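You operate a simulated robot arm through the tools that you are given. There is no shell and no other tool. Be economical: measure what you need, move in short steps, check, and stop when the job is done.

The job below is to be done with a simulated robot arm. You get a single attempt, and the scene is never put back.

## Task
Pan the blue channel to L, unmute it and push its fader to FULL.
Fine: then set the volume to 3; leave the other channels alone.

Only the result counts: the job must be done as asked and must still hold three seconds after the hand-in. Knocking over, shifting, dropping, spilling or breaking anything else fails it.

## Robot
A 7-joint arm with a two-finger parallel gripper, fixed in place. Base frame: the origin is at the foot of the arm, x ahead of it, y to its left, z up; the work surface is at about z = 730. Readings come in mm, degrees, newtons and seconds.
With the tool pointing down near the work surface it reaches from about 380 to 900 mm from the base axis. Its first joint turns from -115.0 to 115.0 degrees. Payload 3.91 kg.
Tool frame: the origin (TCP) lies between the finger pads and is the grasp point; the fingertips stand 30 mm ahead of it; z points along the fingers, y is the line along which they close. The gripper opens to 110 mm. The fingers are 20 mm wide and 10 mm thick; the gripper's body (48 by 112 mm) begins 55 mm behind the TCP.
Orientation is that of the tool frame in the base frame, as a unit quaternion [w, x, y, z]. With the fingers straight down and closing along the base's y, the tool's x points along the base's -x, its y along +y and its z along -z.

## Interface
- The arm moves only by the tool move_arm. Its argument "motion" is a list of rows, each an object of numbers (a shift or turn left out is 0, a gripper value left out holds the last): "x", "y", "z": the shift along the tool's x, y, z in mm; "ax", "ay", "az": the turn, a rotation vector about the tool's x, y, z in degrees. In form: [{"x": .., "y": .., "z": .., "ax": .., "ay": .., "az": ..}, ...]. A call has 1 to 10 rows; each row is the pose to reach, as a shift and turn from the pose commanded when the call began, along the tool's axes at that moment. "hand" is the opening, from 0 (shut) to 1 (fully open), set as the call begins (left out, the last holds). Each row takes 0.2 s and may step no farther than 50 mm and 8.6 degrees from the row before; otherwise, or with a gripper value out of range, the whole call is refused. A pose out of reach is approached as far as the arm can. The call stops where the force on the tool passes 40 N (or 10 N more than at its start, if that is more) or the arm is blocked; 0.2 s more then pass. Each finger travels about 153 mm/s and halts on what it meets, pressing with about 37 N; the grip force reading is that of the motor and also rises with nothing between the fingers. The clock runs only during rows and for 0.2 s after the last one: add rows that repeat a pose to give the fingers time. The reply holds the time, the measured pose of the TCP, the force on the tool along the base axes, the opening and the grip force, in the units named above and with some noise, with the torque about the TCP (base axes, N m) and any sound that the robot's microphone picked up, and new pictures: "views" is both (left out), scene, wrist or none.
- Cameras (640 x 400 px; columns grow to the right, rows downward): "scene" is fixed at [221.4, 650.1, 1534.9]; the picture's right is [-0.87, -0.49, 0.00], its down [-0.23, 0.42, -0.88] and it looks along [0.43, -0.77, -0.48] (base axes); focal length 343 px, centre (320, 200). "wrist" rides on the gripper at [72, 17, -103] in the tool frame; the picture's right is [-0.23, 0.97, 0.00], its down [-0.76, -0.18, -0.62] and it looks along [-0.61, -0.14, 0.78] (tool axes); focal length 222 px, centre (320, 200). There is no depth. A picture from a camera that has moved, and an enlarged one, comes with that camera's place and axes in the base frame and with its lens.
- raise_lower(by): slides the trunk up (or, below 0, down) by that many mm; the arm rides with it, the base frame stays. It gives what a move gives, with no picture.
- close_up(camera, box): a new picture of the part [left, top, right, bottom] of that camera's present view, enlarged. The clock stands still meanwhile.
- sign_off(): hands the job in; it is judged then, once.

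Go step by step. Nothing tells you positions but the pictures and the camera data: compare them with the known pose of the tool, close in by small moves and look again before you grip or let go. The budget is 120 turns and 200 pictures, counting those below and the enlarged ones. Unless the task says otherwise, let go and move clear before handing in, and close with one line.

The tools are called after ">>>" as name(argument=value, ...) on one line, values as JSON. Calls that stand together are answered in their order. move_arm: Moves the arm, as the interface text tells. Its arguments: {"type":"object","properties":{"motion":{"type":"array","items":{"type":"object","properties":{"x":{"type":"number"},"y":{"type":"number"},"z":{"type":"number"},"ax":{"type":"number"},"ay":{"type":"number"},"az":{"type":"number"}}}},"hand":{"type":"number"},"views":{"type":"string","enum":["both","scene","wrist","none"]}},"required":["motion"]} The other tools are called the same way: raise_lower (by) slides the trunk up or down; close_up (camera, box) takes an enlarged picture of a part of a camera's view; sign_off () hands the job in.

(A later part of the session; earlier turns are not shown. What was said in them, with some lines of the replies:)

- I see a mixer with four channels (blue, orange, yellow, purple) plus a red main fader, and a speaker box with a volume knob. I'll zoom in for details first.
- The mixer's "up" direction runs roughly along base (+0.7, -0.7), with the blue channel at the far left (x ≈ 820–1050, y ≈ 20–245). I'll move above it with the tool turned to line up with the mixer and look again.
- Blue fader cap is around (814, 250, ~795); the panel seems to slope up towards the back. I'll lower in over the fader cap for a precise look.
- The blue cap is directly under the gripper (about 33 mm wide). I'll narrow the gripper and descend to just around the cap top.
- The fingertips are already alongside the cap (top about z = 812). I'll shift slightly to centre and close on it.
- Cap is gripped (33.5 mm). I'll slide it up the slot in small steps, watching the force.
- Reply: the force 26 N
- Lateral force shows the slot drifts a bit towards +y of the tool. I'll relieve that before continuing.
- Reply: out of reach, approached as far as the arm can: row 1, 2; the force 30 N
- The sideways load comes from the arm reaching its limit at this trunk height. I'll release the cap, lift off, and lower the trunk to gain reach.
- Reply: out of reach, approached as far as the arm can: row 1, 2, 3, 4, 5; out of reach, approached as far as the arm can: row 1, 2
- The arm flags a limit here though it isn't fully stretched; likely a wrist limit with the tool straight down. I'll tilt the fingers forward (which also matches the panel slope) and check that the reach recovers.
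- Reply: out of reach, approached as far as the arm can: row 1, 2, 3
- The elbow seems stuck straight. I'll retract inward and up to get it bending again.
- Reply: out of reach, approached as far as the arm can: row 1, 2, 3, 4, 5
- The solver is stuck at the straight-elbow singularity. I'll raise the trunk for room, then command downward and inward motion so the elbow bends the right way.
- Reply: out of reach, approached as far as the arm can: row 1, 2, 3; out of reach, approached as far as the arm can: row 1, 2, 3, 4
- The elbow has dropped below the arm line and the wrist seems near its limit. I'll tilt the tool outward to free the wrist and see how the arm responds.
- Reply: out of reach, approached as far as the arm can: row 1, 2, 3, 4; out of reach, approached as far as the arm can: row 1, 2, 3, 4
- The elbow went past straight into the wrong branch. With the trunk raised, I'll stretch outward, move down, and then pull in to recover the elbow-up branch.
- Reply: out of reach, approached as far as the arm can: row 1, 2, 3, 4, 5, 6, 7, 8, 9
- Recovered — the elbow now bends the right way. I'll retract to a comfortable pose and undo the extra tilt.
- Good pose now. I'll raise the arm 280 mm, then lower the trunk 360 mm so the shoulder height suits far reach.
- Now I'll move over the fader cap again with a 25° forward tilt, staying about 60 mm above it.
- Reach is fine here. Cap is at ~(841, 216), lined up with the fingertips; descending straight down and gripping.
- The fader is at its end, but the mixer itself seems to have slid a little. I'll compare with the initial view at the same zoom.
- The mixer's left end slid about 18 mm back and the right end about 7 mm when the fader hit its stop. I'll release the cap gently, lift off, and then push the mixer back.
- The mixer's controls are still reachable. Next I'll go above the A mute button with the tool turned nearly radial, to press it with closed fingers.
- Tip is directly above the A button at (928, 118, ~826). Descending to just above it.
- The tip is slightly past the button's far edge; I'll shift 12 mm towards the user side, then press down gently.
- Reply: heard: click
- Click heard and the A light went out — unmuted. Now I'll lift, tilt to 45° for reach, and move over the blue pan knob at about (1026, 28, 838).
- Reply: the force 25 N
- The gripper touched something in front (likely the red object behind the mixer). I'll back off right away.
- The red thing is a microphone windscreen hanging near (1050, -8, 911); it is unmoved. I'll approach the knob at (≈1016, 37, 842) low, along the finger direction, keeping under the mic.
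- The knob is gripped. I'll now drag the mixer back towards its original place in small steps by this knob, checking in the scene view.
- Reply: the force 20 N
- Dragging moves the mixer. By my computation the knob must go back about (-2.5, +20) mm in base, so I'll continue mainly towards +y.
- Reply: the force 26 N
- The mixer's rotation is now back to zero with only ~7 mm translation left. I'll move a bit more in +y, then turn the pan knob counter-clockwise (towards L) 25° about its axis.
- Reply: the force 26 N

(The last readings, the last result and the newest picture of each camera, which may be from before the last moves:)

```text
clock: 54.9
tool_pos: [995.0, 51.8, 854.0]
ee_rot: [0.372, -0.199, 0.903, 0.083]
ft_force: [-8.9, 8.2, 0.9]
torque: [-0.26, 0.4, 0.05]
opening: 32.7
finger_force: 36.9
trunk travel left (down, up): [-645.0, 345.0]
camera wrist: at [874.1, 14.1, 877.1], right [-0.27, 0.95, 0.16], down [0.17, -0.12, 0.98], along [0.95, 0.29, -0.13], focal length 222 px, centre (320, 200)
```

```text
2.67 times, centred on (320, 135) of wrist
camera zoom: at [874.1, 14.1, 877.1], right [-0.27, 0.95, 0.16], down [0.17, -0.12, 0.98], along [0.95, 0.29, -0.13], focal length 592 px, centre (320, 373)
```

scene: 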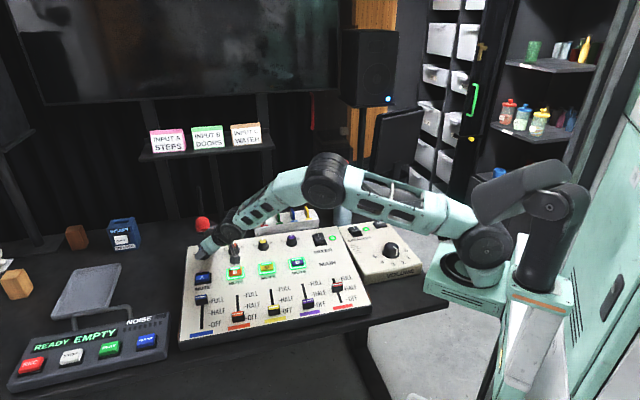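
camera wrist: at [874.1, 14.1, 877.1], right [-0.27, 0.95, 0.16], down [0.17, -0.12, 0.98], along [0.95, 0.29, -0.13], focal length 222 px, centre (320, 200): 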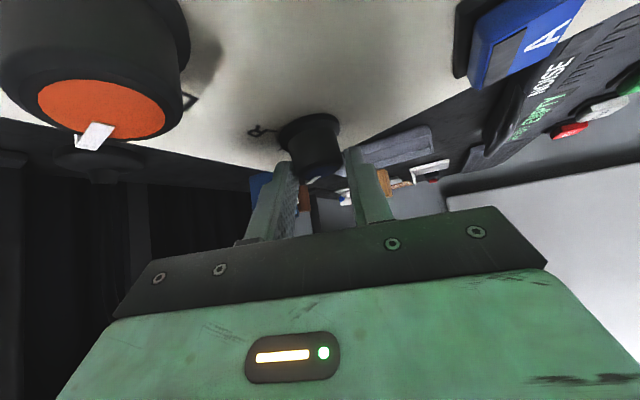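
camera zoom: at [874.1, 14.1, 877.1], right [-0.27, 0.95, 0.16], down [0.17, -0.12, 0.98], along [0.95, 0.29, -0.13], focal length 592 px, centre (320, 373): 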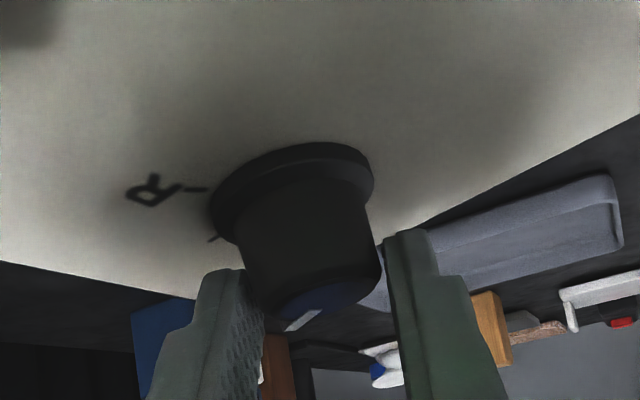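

The knob turned with the gripper. I'll open, retract slightly, and look at the pointer versus the L mark.

>>> move_arm(motion=[{}, {}], hand=0.5, views="none")

>>> move_arm(motion=[{"z": -35}, {"x": -20, "z": -70}, {"x": -30, "y": -35, "z": -100}])

>>> close_up(camera="scene", box=[170, 225, 250, 275])

>>> close_up(camera="wrist", box=[260, 50, 400, 160])

>>> close_up(camera="scene", box=[170, 220, 370, 345])

```text
clock: 55.5
tool_pos: [995.1, 46.6, 853.2]
ee_rot: [0.372, -0.198, 0.903, 0.08]
ft_force: [0.5, 0.0, -0.2]
torque: [-0.01, -0.01, 0.01]
opening: 55.1
finger_force: 0.0
trunk travel left (down, up): [-645.0, 345.0]
```

```text
clock: 56.2
tool_pos: [968.2, -0.0, 944.9]
ee_rot: [0.371, -0.2, 0.903, 0.082]
ft_force: [-0.6, 0.4, 0.2]
torque: [0.0, -0.02, 0.02]
opening: 55.0
finger_force: 0.0
trunk travel left (down, up): [-645.0, 345.0]
camera wrist: at [847.7, -36.8, 968.0], right [-0.26, 0.95, 0.16], down [0.17, -0.12, 0.98], along [0.95, 0.29, -0.13], focal length 222 px, centre (320, 200)
```

scene: 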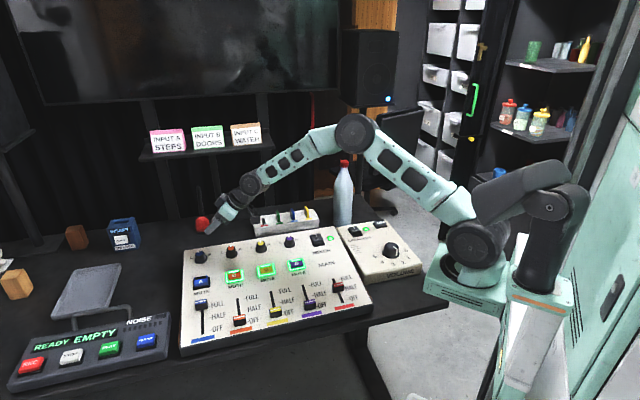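
wrist: 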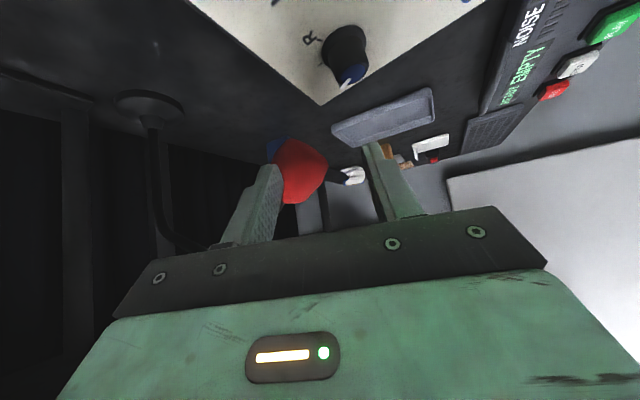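

```text
8.00 times, centred on (210, 250) of scene
camera zoom: at [221.4, 650.1, 1534.9], right [-0.87, -0.49, 0.0], down [-0.23, 0.42, -0.88], along [0.43, -0.77, -0.48], focal length 2740 px, centre (1200, -200)
```

zoom: 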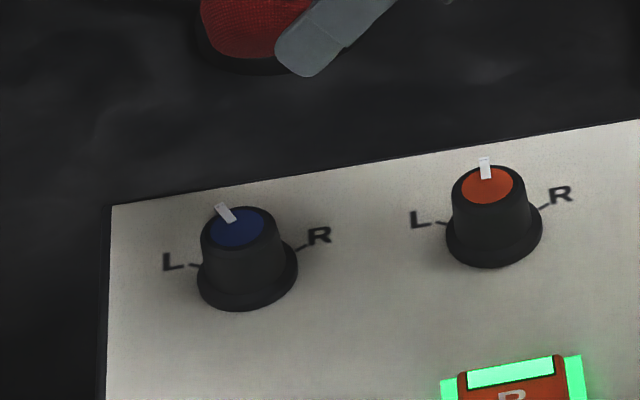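

```text
3.64 times, centred on (330, 105) of wrist
camera zoom: at [847.7, -36.8, 968.0], right [-0.26, 0.95, 0.16], down [0.17, -0.12, 0.98], along [0.95, 0.29, -0.13], focal length 808 px, centre (284, 546)
```

zoom: 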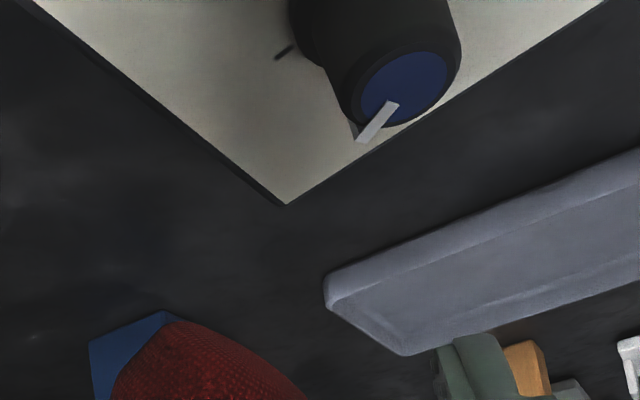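

```text
3.20 times, centred on (270, 282) of scene
camera zoom: at [221.4, 650.1, 1534.9], right [-0.87, -0.49, 0.0], down [-0.23, 0.42, -0.88], along [0.43, -0.77, -0.48], focal length 1096 px, centre (480, -64)
```

zoom: 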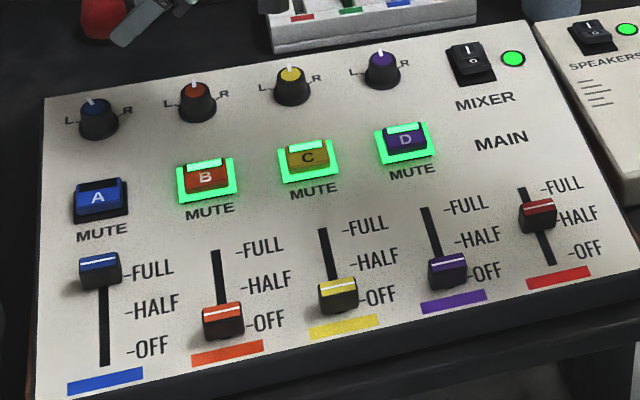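

Pointer is now about 24° towards L; the L tick is at roughly 52°. I'll re-grip at a smaller yaw and turn about 28° more.

>>> move_arm(motion=[{"x": 8.7, "y": 15, "z": 14, "ax": 5.3, "az": 5.3}, {"x": 17.4, "y": 30, "z": 28, "ax": 10.6, "az": 10.6}, {"x": 26, "y": 45, "z": 42, "ax": 15.9, "az": 15.9}, {"x": 34.7, "y": 60.4, "z": 55.8, "ax": 21.2, "az": 21.2}], views="wrist")

>>> close_up(camera="wrist", box=[200, 60, 440, 210])

```text
clock: 57.2
tool_pos: [954.5, 55.9, 881.1]
ee_rot: [0.381, 0.044, 0.923, -0.02]
ft_force: [0.3, -1.0, 0.7]
torque: [0.07, 0.05, 0.04]
opening: 54.9
finger_force: 0.0
trunk travel left (down, up): [-645.0, 345.0]
camera wrist: at [831.9, 84.3, 904.2], right [0.25, 0.95, 0.16], down [0.08, -0.18, 0.98], along [0.96, -0.23, -0.12], focal length 222 px, centre (320, 200)
```

wrist: 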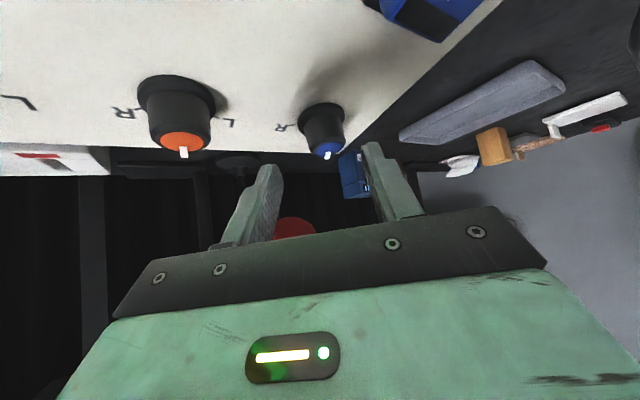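

```text
2.67 times, centred on (320, 135) of wrist
camera zoom: at [831.9, 84.3, 904.2], right [0.25, 0.95, 0.16], down [0.08, -0.18, 0.98], along [0.96, -0.23, -0.12], focal length 592 px, centre (320, 373)
```

zoom: 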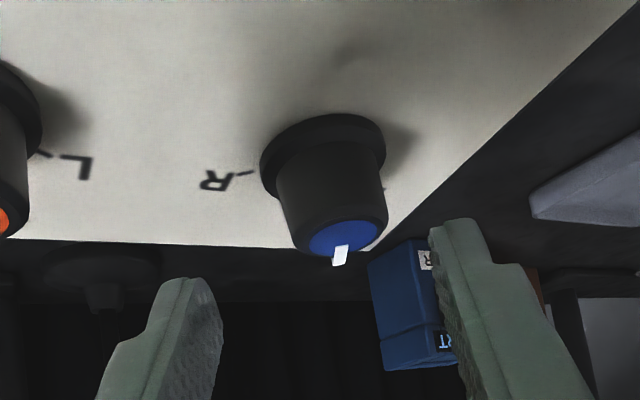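

>>> move_arm(motion=[{"y": 3, "z": 14}, {"y": 3, "z": 28}, {"y": 3, "z": 41}, {"y": 3, "z": 41}], views="none")

>>> close_up(camera="wrist", box=[200, 60, 440, 210])

```text
clock: 58.2
tool_pos: [983.2, 56.5, 853.0]
ee_rot: [0.38, 0.042, 0.924, -0.019]
ft_force: [0.4, -0.5, -0.5]
torque: [-0.01, -0.02, 0.03]
opening: 54.8
finger_force: 0.0
trunk travel left (down, up): [-645.0, 345.0]
```

```text
2.67 times, centred on (320, 135) of wrist
camera zoom: at [859.7, 84.5, 875.8], right [0.25, 0.96, 0.16], down [0.09, -0.18, 0.98], along [0.96, -0.23, -0.13], focal length 592 px, centre (320, 373)
```

zoom: 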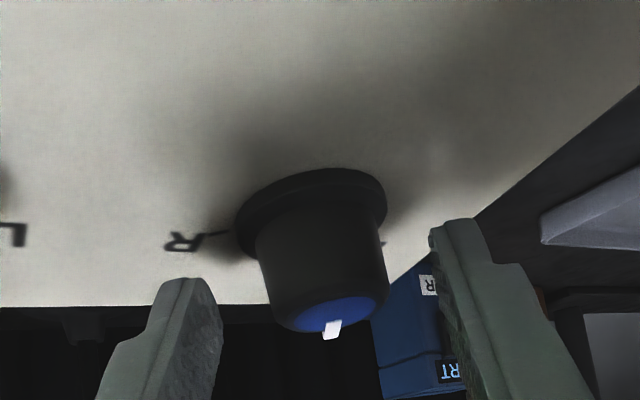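

>>> move_arm(motion=[{"x": -4, "z": 3}, {"x": -4, "z": 3}], views="none")

>>> move_arm(motion=[{}, {}], hand=0.15, views="none")

>>> move_arm(motion=[{"y": -1.3, "ax": -2.5, "az": -2.5}, {"y": -2.6, "ax": -4.95, "az": -4.95}, {"x": -0.2, "y": -3.9, "z": 0.2, "ax": -7.4, "az": -7.4}, {"x": -0.45, "y": -5.1, "z": 0.45, "ax": -9.9, "az": -9.9}, {"x": -0.7, "y": -6.4, "z": 0.7, "ax": -12.4, "az": -12.4}, {"x": -1, "y": -7.6, "z": 1, "ax": -14.9, "az": -14.9}, {"x": -1.4, "y": -8.8, "z": 1.4, "ax": -17.4, "az": -17.4}, {"x": -1.75, "y": -10, "z": 1.75, "ax": -19.8, "az": -19.8}], views="none")

>>> close_up(camera="scene", box=[170, 220, 370, 345])

```text
clock: 58.9
tool_pos: [986.6, 56.4, 853.4]
ee_rot: [0.381, 0.042, 0.924, -0.02]
ft_force: [0.1, -0.1, -0.4]
torque: [-0.01, -0.04, 0.0]
opening: 55.0
finger_force: 0.1
trunk travel left (down, up): [-645.0, 345.0]
```

```text
clock: 59.5
tool_pos: [986.3, 57.1, 851.9]
ee_rot: [0.381, 0.04, 0.924, -0.018]
ft_force: [1.5, 3.9, 0.6]
torque: [-0.63, -0.09, 0.01]
opening: 32.0
finger_force: 37.0
trunk travel left (down, up): [-645.0, 345.0]
```

```text
clock: 61.2
tool_pos: [987.3, 47.9, 853.9]
ee_rot: [0.374, -0.184, 0.906, 0.075]
ft_force: [5.3, 19.8, 3.6]
torque: [-0.04, 0.18, 0.2]
opening: 32.6
finger_force: 36.9
trunk travel left (down, up): [-645.0, 345.0]
```

```text
3.20 times, centred on (270, 282) of scene
camera zoom: at [221.4, 650.1, 1534.9], right [-0.87, -0.49, 0.0], down [-0.23, 0.42, -0.88], along [0.43, -0.77, -0.48], focal length 1096 px, centre (480, -64)
```

zoom: 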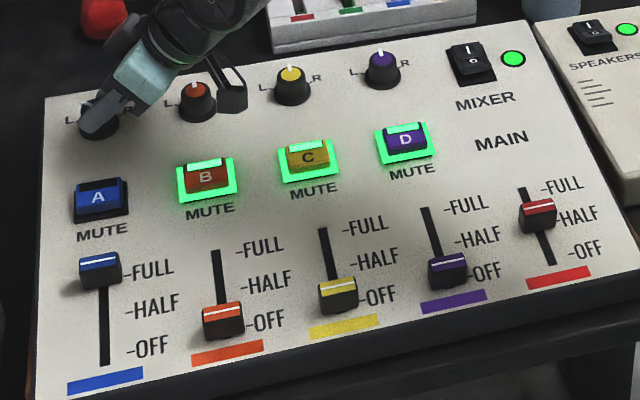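

Mixer stayed put. Opening and backing off to check the pointer.

>>> move_arm(motion=[{}, {}], hand=0.5, views="none")

>>> move_arm(motion=[{"z": -35}, {"z": -70}, {"x": 10, "y": -30, "z": -100}, {"x": 20, "y": -60, "z": -120}], views="none")

>>> close_up(camera="scene", box=[170, 225, 250, 275])

```text
clock: 61.9
tool_pos: [988.4, 43.5, 853.2]
ee_rot: [0.373, -0.183, 0.907, 0.074]
ft_force: [-0.2, -0.3, 0.8]
torque: [0.02, -0.02, 0.01]
opening: 54.9
finger_force: 0.1
trunk travel left (down, up): [-645.0, 345.0]
```

```text
clock: 62.9
tool_pos: [921.0, -44.4, 924.8]
ee_rot: [0.374, -0.184, 0.906, 0.075]
ft_force: [-0.1, 0.8, 0.0]
torque: [-0.04, 0.01, -0.04]
opening: 55.0
finger_force: 0.0
trunk travel left (down, up): [-645.0, 345.0]
```

```text
8.00 times, centred on (210, 250) of scene
camera zoom: at [221.4, 650.1, 1534.9], right [-0.87, -0.49, 0.0], down [-0.23, 0.42, -0.88], along [0.43, -0.77, -0.48], focal length 2740 px, centre (1200, -200)
```

zoom: 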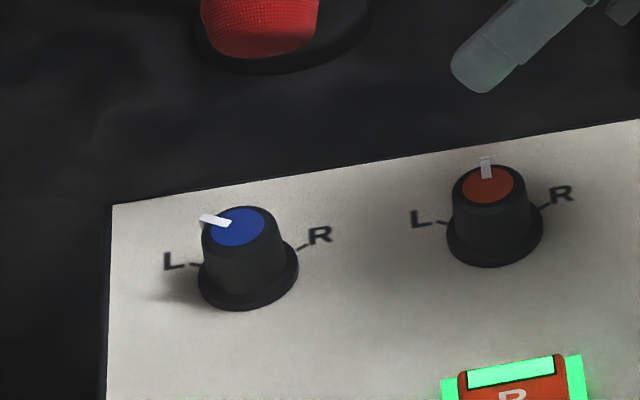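

The pointer is aligned with the L tick. Now I'll retract toward the volume box, undoing the tilt on the way.

>>> move_arm(motion=[{"x": 22, "z": -37, "ay": 6.3}, {"x": 45, "y": 1, "z": -73, "ay": 12.6}, {"x": 67, "y": 1, "z": -110, "ay": 18.9}, {"x": 90, "y": 2, "z": -146, "ay": 25.2}, {"x": 112, "y": 2, "z": -183, "ay": 31.5}, {"x": 135, "y": 3, "z": -219, "ay": 37.8}, {"x": 157, "y": 3, "z": -256, "ay": 44}])

>>> close_up(camera="scene", box=[340, 215, 430, 285])

```text
clock: 64.5
tool_pos: [650.5, -160.2, 997.2]
ee_rot: [0.006, -0.198, 0.98, 0.0]
ft_force: [-0.6, -0.6, 0.2]
torque: [0.03, -0.03, -0.01]
opening: 55.0
finger_force: 0.1
trunk travel left (down, up): [-645.0, 345.0]
camera wrist: at [576.3, -173.1, 1100.3], right [-0.17, 0.99, 0.0], down [0.76, 0.13, 0.63], along [0.62, 0.11, -0.77], focal length 222 px, centre (320, 200)
```

scene: 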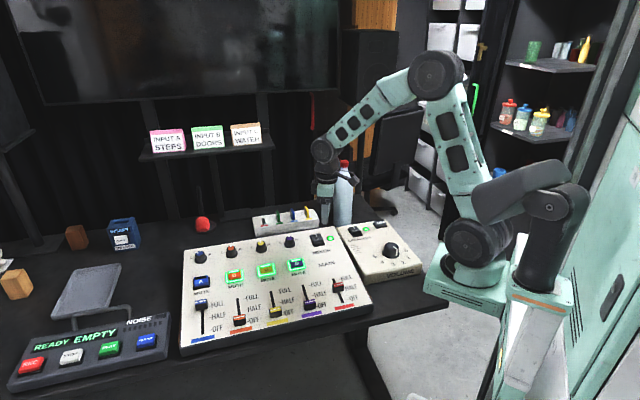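
wrist: 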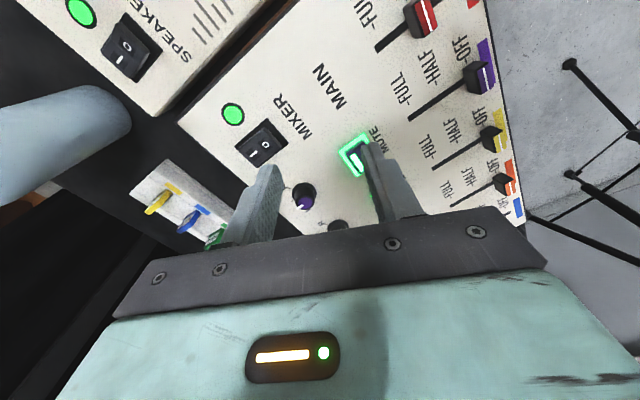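

```text
5.71 times, centred on (385, 250) of scene
camera zoom: at [221.4, 650.1, 1534.9], right [-0.87, -0.49, 0.0], down [-0.23, 0.42, -0.88], along [0.43, -0.77, -0.48], focal length 1958 px, centre (-51, -86)
```

zoom: 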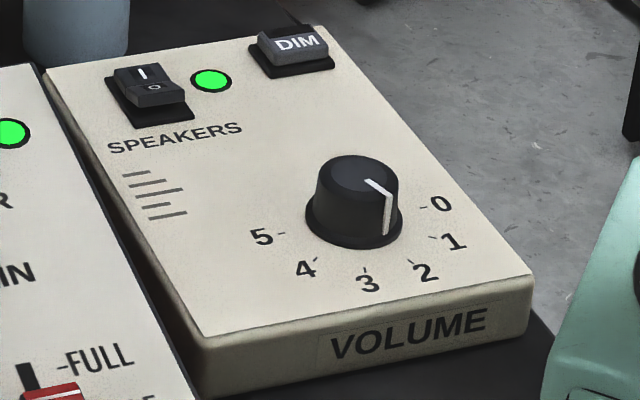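

The volume pointer seems to be near 1.8, and 3 is further clockwise. I'll move over the volume knob for a top view.

>>> move_arm(motion=[{"x": 37, "y": -19, "z": 6, "az": 6.3}, {"x": 74, "y": -38, "z": 12, "az": 12.6}, {"x": 110, "y": -56, "z": 18, "az": 19}, {"x": 147, "y": -75, "z": 24, "az": 25.3}, {"x": 184, "y": -94, "z": 30, "az": 31.6}, {"x": 221, "y": -113, "z": 37, "az": 38}])

>>> close_up(camera="wrist", box=[200, 40, 440, 190])

```text
clock: 65.8
tool_pos: [490.0, -347.4, 953.4]
ee_rot: [0.006, 0.132, 0.991, 0.003]
ft_force: [0.3, 0.4, 0.2]
torque: [-0.01, 0.02, 0.02]
opening: 55.0
finger_force: 0.0
trunk travel left (down, up): [-645.0, 345.0]
camera wrist: at [422.3, -312.9, 1058.8], right [0.47, 0.88, 0.01], down [0.68, -0.37, 0.63], along [0.56, -0.29, -0.78], focal length 222 px, centre (320, 200)
```

scene: 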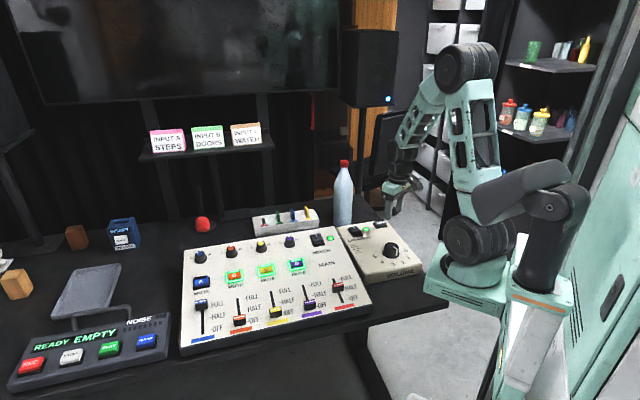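
wrist: 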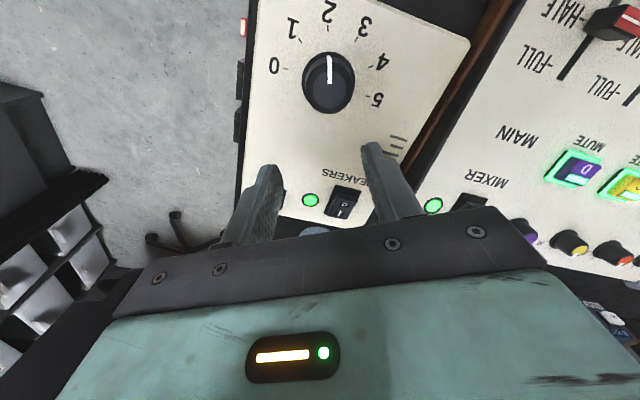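

```text
2.67 times, centred on (320, 115) of wrist
camera zoom: at [422.3, -312.9, 1058.8], right [0.47, 0.88, 0.01], down [0.68, -0.37, 0.63], along [0.56, -0.29, -0.78], focal length 592 px, centre (320, 427)
```

zoom: 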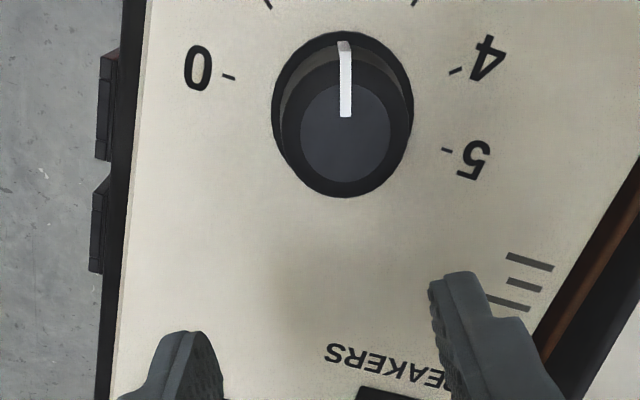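

>>> close_up(camera="wrist", box=[250, 0, 410, 120])

```text
3.33 times, centred on (330, 60) of wrist
camera zoom: at [422.3, -312.9, 1058.8], right [0.47, 0.88, 0.01], down [0.68, -0.37, 0.63], along [0.56, -0.29, -0.78], focal length 740 px, centre (287, 667)
```

zoom: 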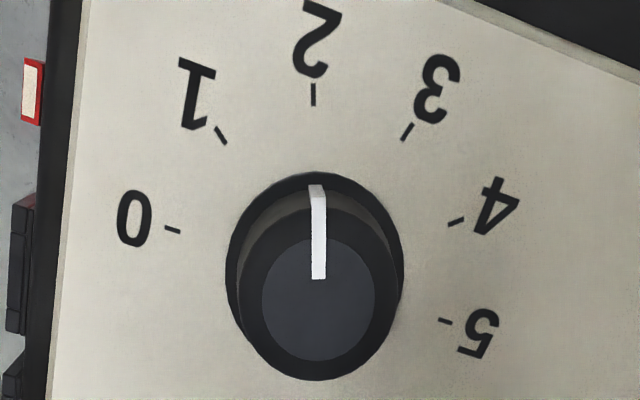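

The volume is at 2, so it needs about +36° clockwise to 3. I'll open wider and descend over the knob at ≈(480, -330).

>>> move_arm(motion=[{"x": 7, "y": 7, "z": 37}, {"x": 14, "y": 14, "z": 73}], hand=0.75)

>>> close_up(camera="scene", box=[340, 205, 430, 275])

>>> close_up(camera="wrist", box=[200, 40, 440, 210])

```text
clock: 66.5
tool_pos: [481.2, -330.6, 885.1]
ee_rot: [0.006, 0.132, 0.991, 0.003]
ft_force: [-0.3, -0.5, 0.1]
torque: [-0.01, -0.02, -0.03]
opening: 82.8
finger_force: 0.0
trunk travel left (down, up): [-645.0, 345.0]
camera wrist: at [413.7, -295.4, 987.0], right [0.48, 0.88, 0.01], down [0.68, -0.37, 0.63], along [0.56, -0.29, -0.78], focal length 222 px, centre (320, 200)
```

scene: 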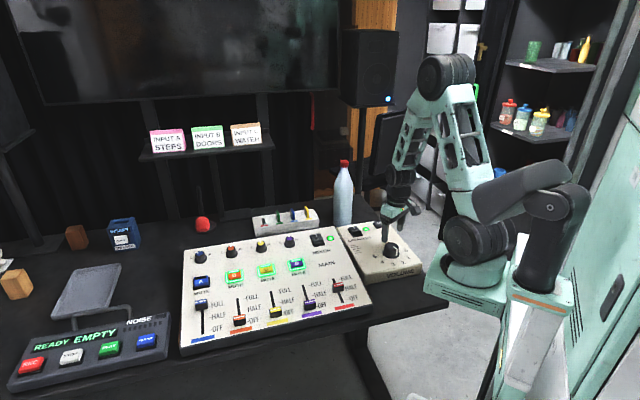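
wrist: 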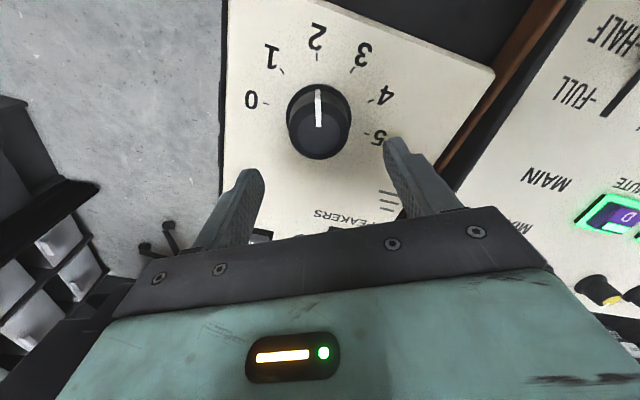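

```text
5.71 times, centred on (385, 240) of scene
camera zoom: at [221.4, 650.1, 1534.9], right [-0.87, -0.49, 0.0], down [-0.23, 0.42, -0.88], along [0.43, -0.77, -0.48], focal length 1958 px, centre (-51, -29)
```

zoom: 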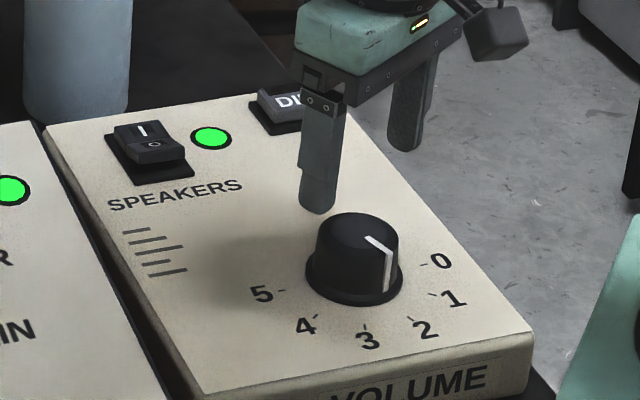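

```text
2.35 times, centred on (320, 125) of wrist
camera zoom: at [413.7, -295.4, 987.0], right [0.48, 0.88, 0.01], down [0.68, -0.37, 0.63], along [0.56, -0.29, -0.78], focal length 523 px, centre (320, 376)
```

zoom: 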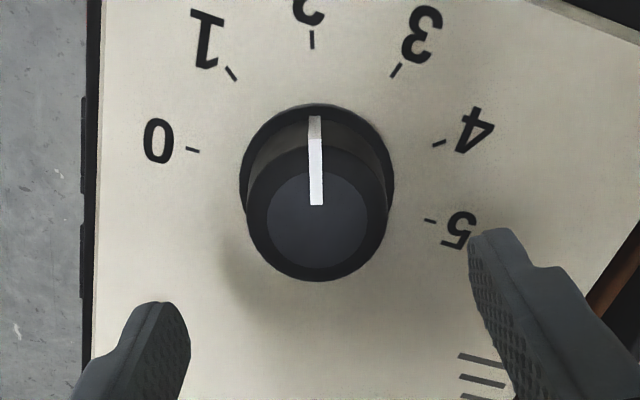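

>>> move_arm(motion=[{"z": 28}, {"z": 54}, {"z": 54}], views="none")

>>> close_up(camera="scene", box=[340, 205, 430, 275])

>>> close_up(camera="wrist", box=[200, 40, 440, 210])

```text
clock: 67.2
tool_pos: [483.8, -329.6, 829.7]
ee_rot: [0.007, 0.132, 0.991, 0.003]
ft_force: [0.6, 1.0, -0.1]
torque: [-0.02, -0.02, 0.02]
opening: 82.4
finger_force: 0.0
trunk travel left (down, up): [-645.0, 345.0]
```

```text
5.71 times, centred on (385, 240) of scene
camera zoom: at [221.4, 650.1, 1534.9], right [-0.87, -0.49, 0.0], down [-0.23, 0.42, -0.88], along [0.43, -0.77, -0.48], focal length 1958 px, centre (-51, -29)
```

zoom: 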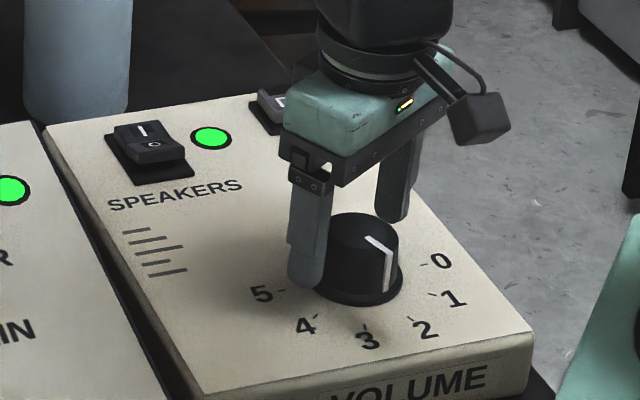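

```text
2.35 times, centred on (320, 125) of wrist
camera zoom: at [415.7, -295.1, 932.0], right [0.47, 0.88, 0.01], down [0.68, -0.37, 0.63], along [0.56, -0.29, -0.78], focal length 523 px, centre (320, 376)
```

zoom: 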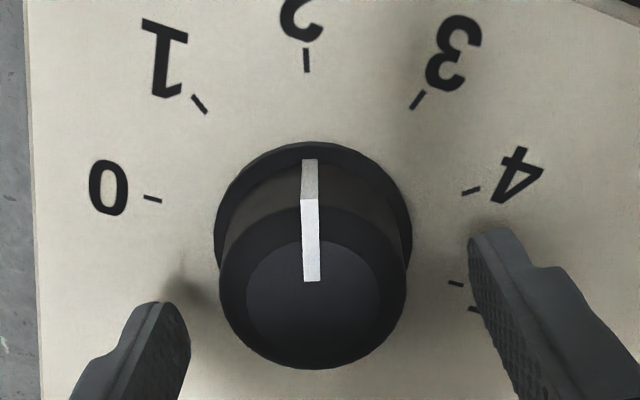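

>>> move_arm(motion=[{"x": 4, "y": -4, "z": 2}, {"x": 4, "y": -4, "z": 2}], views="none")

>>> move_arm(motion=[{}, {}, {}], hand=0.25, views="none")

>>> close_up(camera="wrist", box=[200, 40, 440, 210])

>>> close_up(camera="scene", box=[340, 205, 430, 275])

```text
clock: 67.8
tool_pos: [478.3, -333.6, 826.5]
ee_rot: [0.006, 0.132, 0.991, 0.002]
ft_force: [0.5, -1.0, -0.1]
torque: [-0.02, -0.02, 0.0]
opening: 82.3
finger_force: 0.1
trunk travel left (down, up): [-645.0, 345.0]
```

```text
clock: 68.7
tool_pos: [479.5, -330.1, 824.6]
ee_rot: [0.005, 0.128, 0.992, 0.006]
ft_force: [7.2, 14.0, 1.6]
torque: [-0.16, -0.08, -0.04]
opening: 50.5
finger_force: 45.1
trunk travel left (down, up): [-645.0, 345.0]
stopped in row 3: the force on the tool passed its limit at 41 N (the readings are from after the stop); the commanded pose is now the measured one
```

```text
2.35 times, centred on (320, 125) of wrist
camera zoom: at [412.2, -295.9, 930.1], right [0.47, 0.88, 0.01], down [0.68, -0.37, 0.63], along [0.56, -0.28, -0.78], focal length 523 px, centre (320, 376)
```

zoom: 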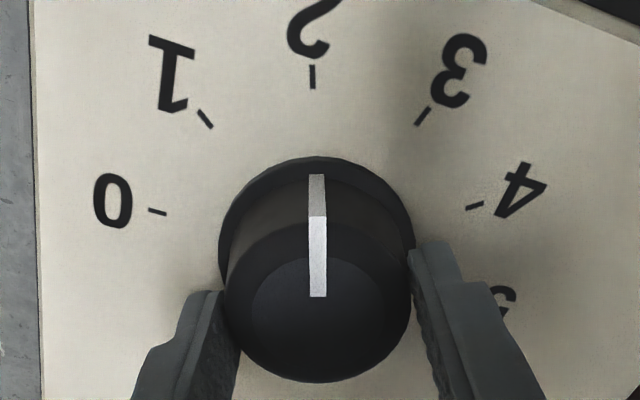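

```text
5.71 times, centred on (385, 240) of scene
camera zoom: at [221.4, 650.1, 1534.9], right [-0.87, -0.49, 0.0], down [-0.23, 0.42, -0.88], along [0.43, -0.77, -0.48], focal length 1958 px, centre (-51, -29)
```

zoom: 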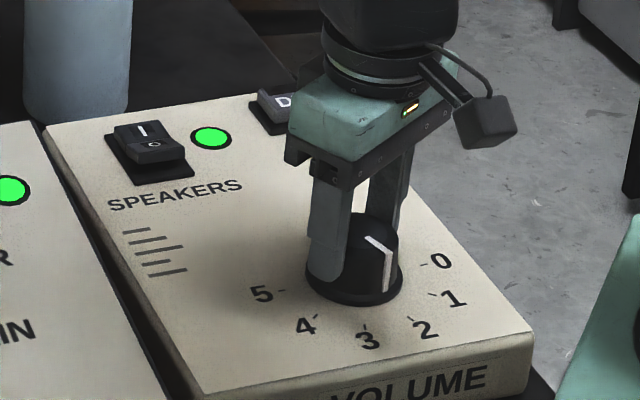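

Gripped without moving the box. Turning 34° clockwise, then checking.

>>> move_arm(motion=[{"az": 5}, {"az": 10}, {"az": 15}, {"az": 20}, {"az": 25}, {"az": 30}, {"az": 34}, {"az": 34}], views="none")

>>> close_up(camera="wrist", box=[200, 40, 440, 210])

>>> close_up(camera="scene", box=[340, 205, 430, 275])

```text
clock: 70.5
tool_pos: [478.7, -330.4, 826.2]
ee_rot: [0.003, 0.415, 0.91, 0.006]
ft_force: [3.6, 7.6, -6.3]
torque: [-0.49, 0.52, -0.03]
opening: 50.4
finger_force: 44.8
trunk travel left (down, up): [-645.0, 345.0]
```

```text
2.35 times, centred on (320, 125) of wrist
camera zoom: at [442.6, -266.1, 930.7], right [0.88, 0.47, 0.01], down [0.36, -0.7, 0.62], along [0.3, -0.54, -0.78], focal length 523 px, centre (320, 376)
```

zoom: 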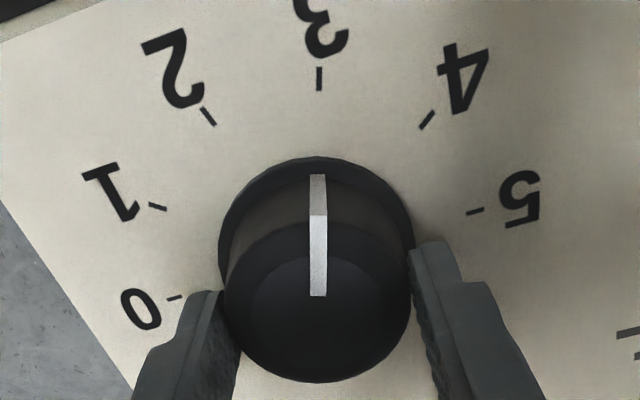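

```text
5.71 times, centred on (385, 240) of scene
camera zoom: at [221.4, 650.1, 1534.9], right [-0.87, -0.49, 0.0], down [-0.23, 0.42, -0.88], along [0.43, -0.77, -0.48], focal length 1958 px, centre (-51, -29)
```

zoom: 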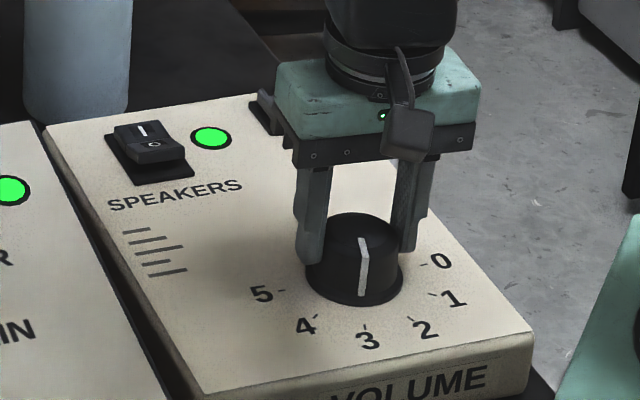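

The pointer now lines up with 3. I'll open, lift straight up, and verify everything.

>>> move_arm(motion=[{}, {}], hand=0.8, views="none")

>>> move_arm(motion=[{"z": -30}, {"z": -75}, {"z": -120}, {"z": -165}])

>>> close_up(camera="scene", box=[330, 210, 430, 285])

>>> close_up(camera="wrist", box=[220, 20, 460, 170])

>>> close_up(camera="scene", box=[170, 220, 370, 345])

```text
clock: 71.1
tool_pos: [479.2, -331.5, 826.1]
ee_rot: [0.004, 0.414, 0.91, 0.006]
ft_force: [-0.3, -0.8, 0.3]
torque: [0.03, -0.01, 0.01]
opening: 87.9
finger_force: 0.0
trunk travel left (down, up): [-645.0, 345.0]
```

```text
clock: 72.1
tool_pos: [478.5, -331.9, 990.2]
ee_rot: [0.003, 0.414, 0.91, 0.006]
ft_force: [0.5, -0.5, 0.6]
torque: [0.02, 0.02, 0.02]
opening: 87.9
finger_force: 0.0
trunk travel left (down, up): [-645.0, 345.0]
camera wrist: at [441.4, -266.8, 1094.3], right [0.88, 0.47, 0.01], down [0.36, -0.7, 0.62], along [0.3, -0.54, -0.78], focal length 222 px, centre (320, 200)
```

scene: 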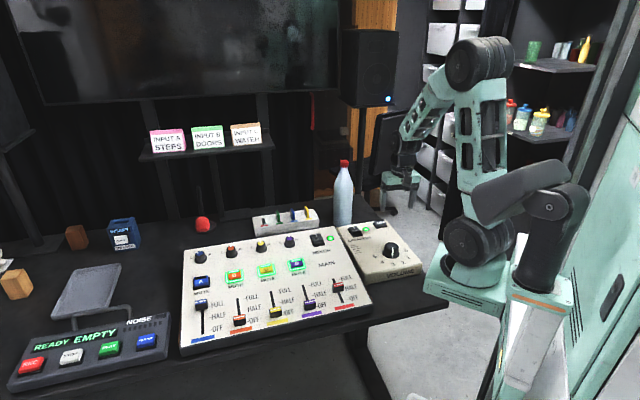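
wrist: 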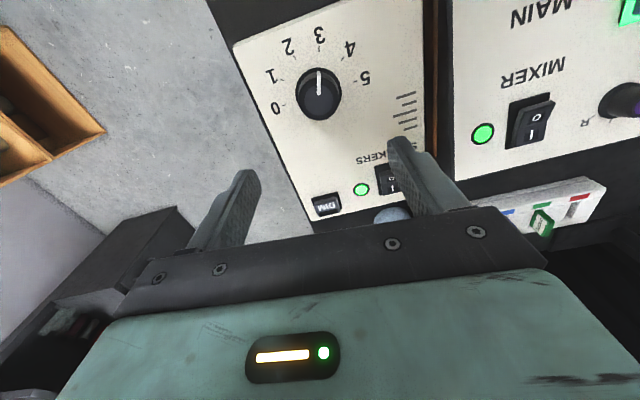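

```text
5.33 times, centred on (380, 248) of scene
camera zoom: at [221.4, 650.1, 1534.9], right [-0.87, -0.49, 0.0], down [-0.23, 0.42, -0.88], along [0.43, -0.77, -0.48], focal length 1827 px, centre (0, -53)
```

zoom: 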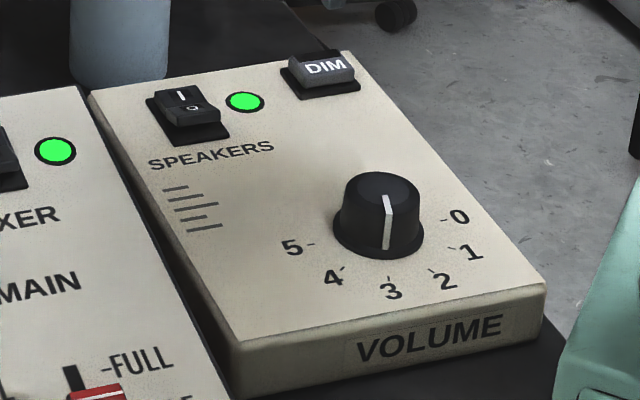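

```text
2.67 times, centred on (340, 95) of wrist
camera zoom: at [441.4, -266.8, 1094.3], right [0.88, 0.47, 0.01], down [0.36, -0.7, 0.62], along [0.3, -0.54, -0.78], focal length 592 px, centre (267, 480)
```

zoom: 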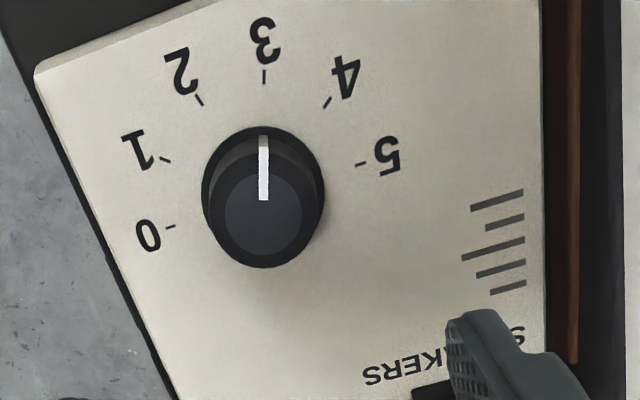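

```text
3.20 times, centred on (270, 282) of scene
camera zoom: at [221.4, 650.1, 1534.9], right [-0.87, -0.49, 0.0], down [-0.23, 0.42, -0.88], along [0.43, -0.77, -0.48], focal length 1096 px, centre (480, -64)
```

zoom: 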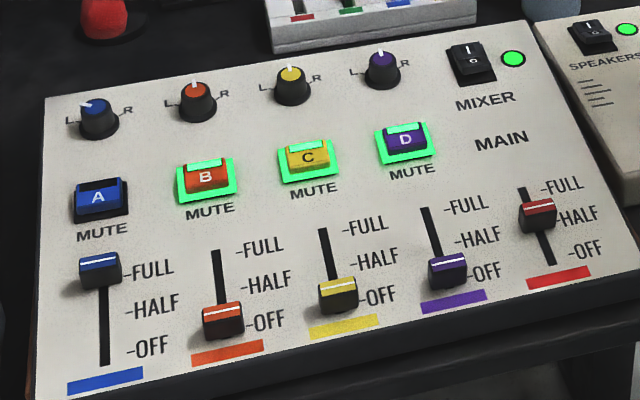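

All settings check out: blue pan on L, A unmuted, blue fader at FULL, volume at 3, other channels as they were. The arm is clear, so I'm handing in.

>>> sign_off()

```text
The job is handed in.
```

The blue channel is panned to L, unmuted and at FULL, and the volume is at 3. I pushed the mixer up to about 19 mm out of place during the fader move. I dragged most of that back, but it still sits about 5 mm off (8–9 mm at its front right corner) and turned roughly 1°. The gripper also touched the microphone once, without moving it.
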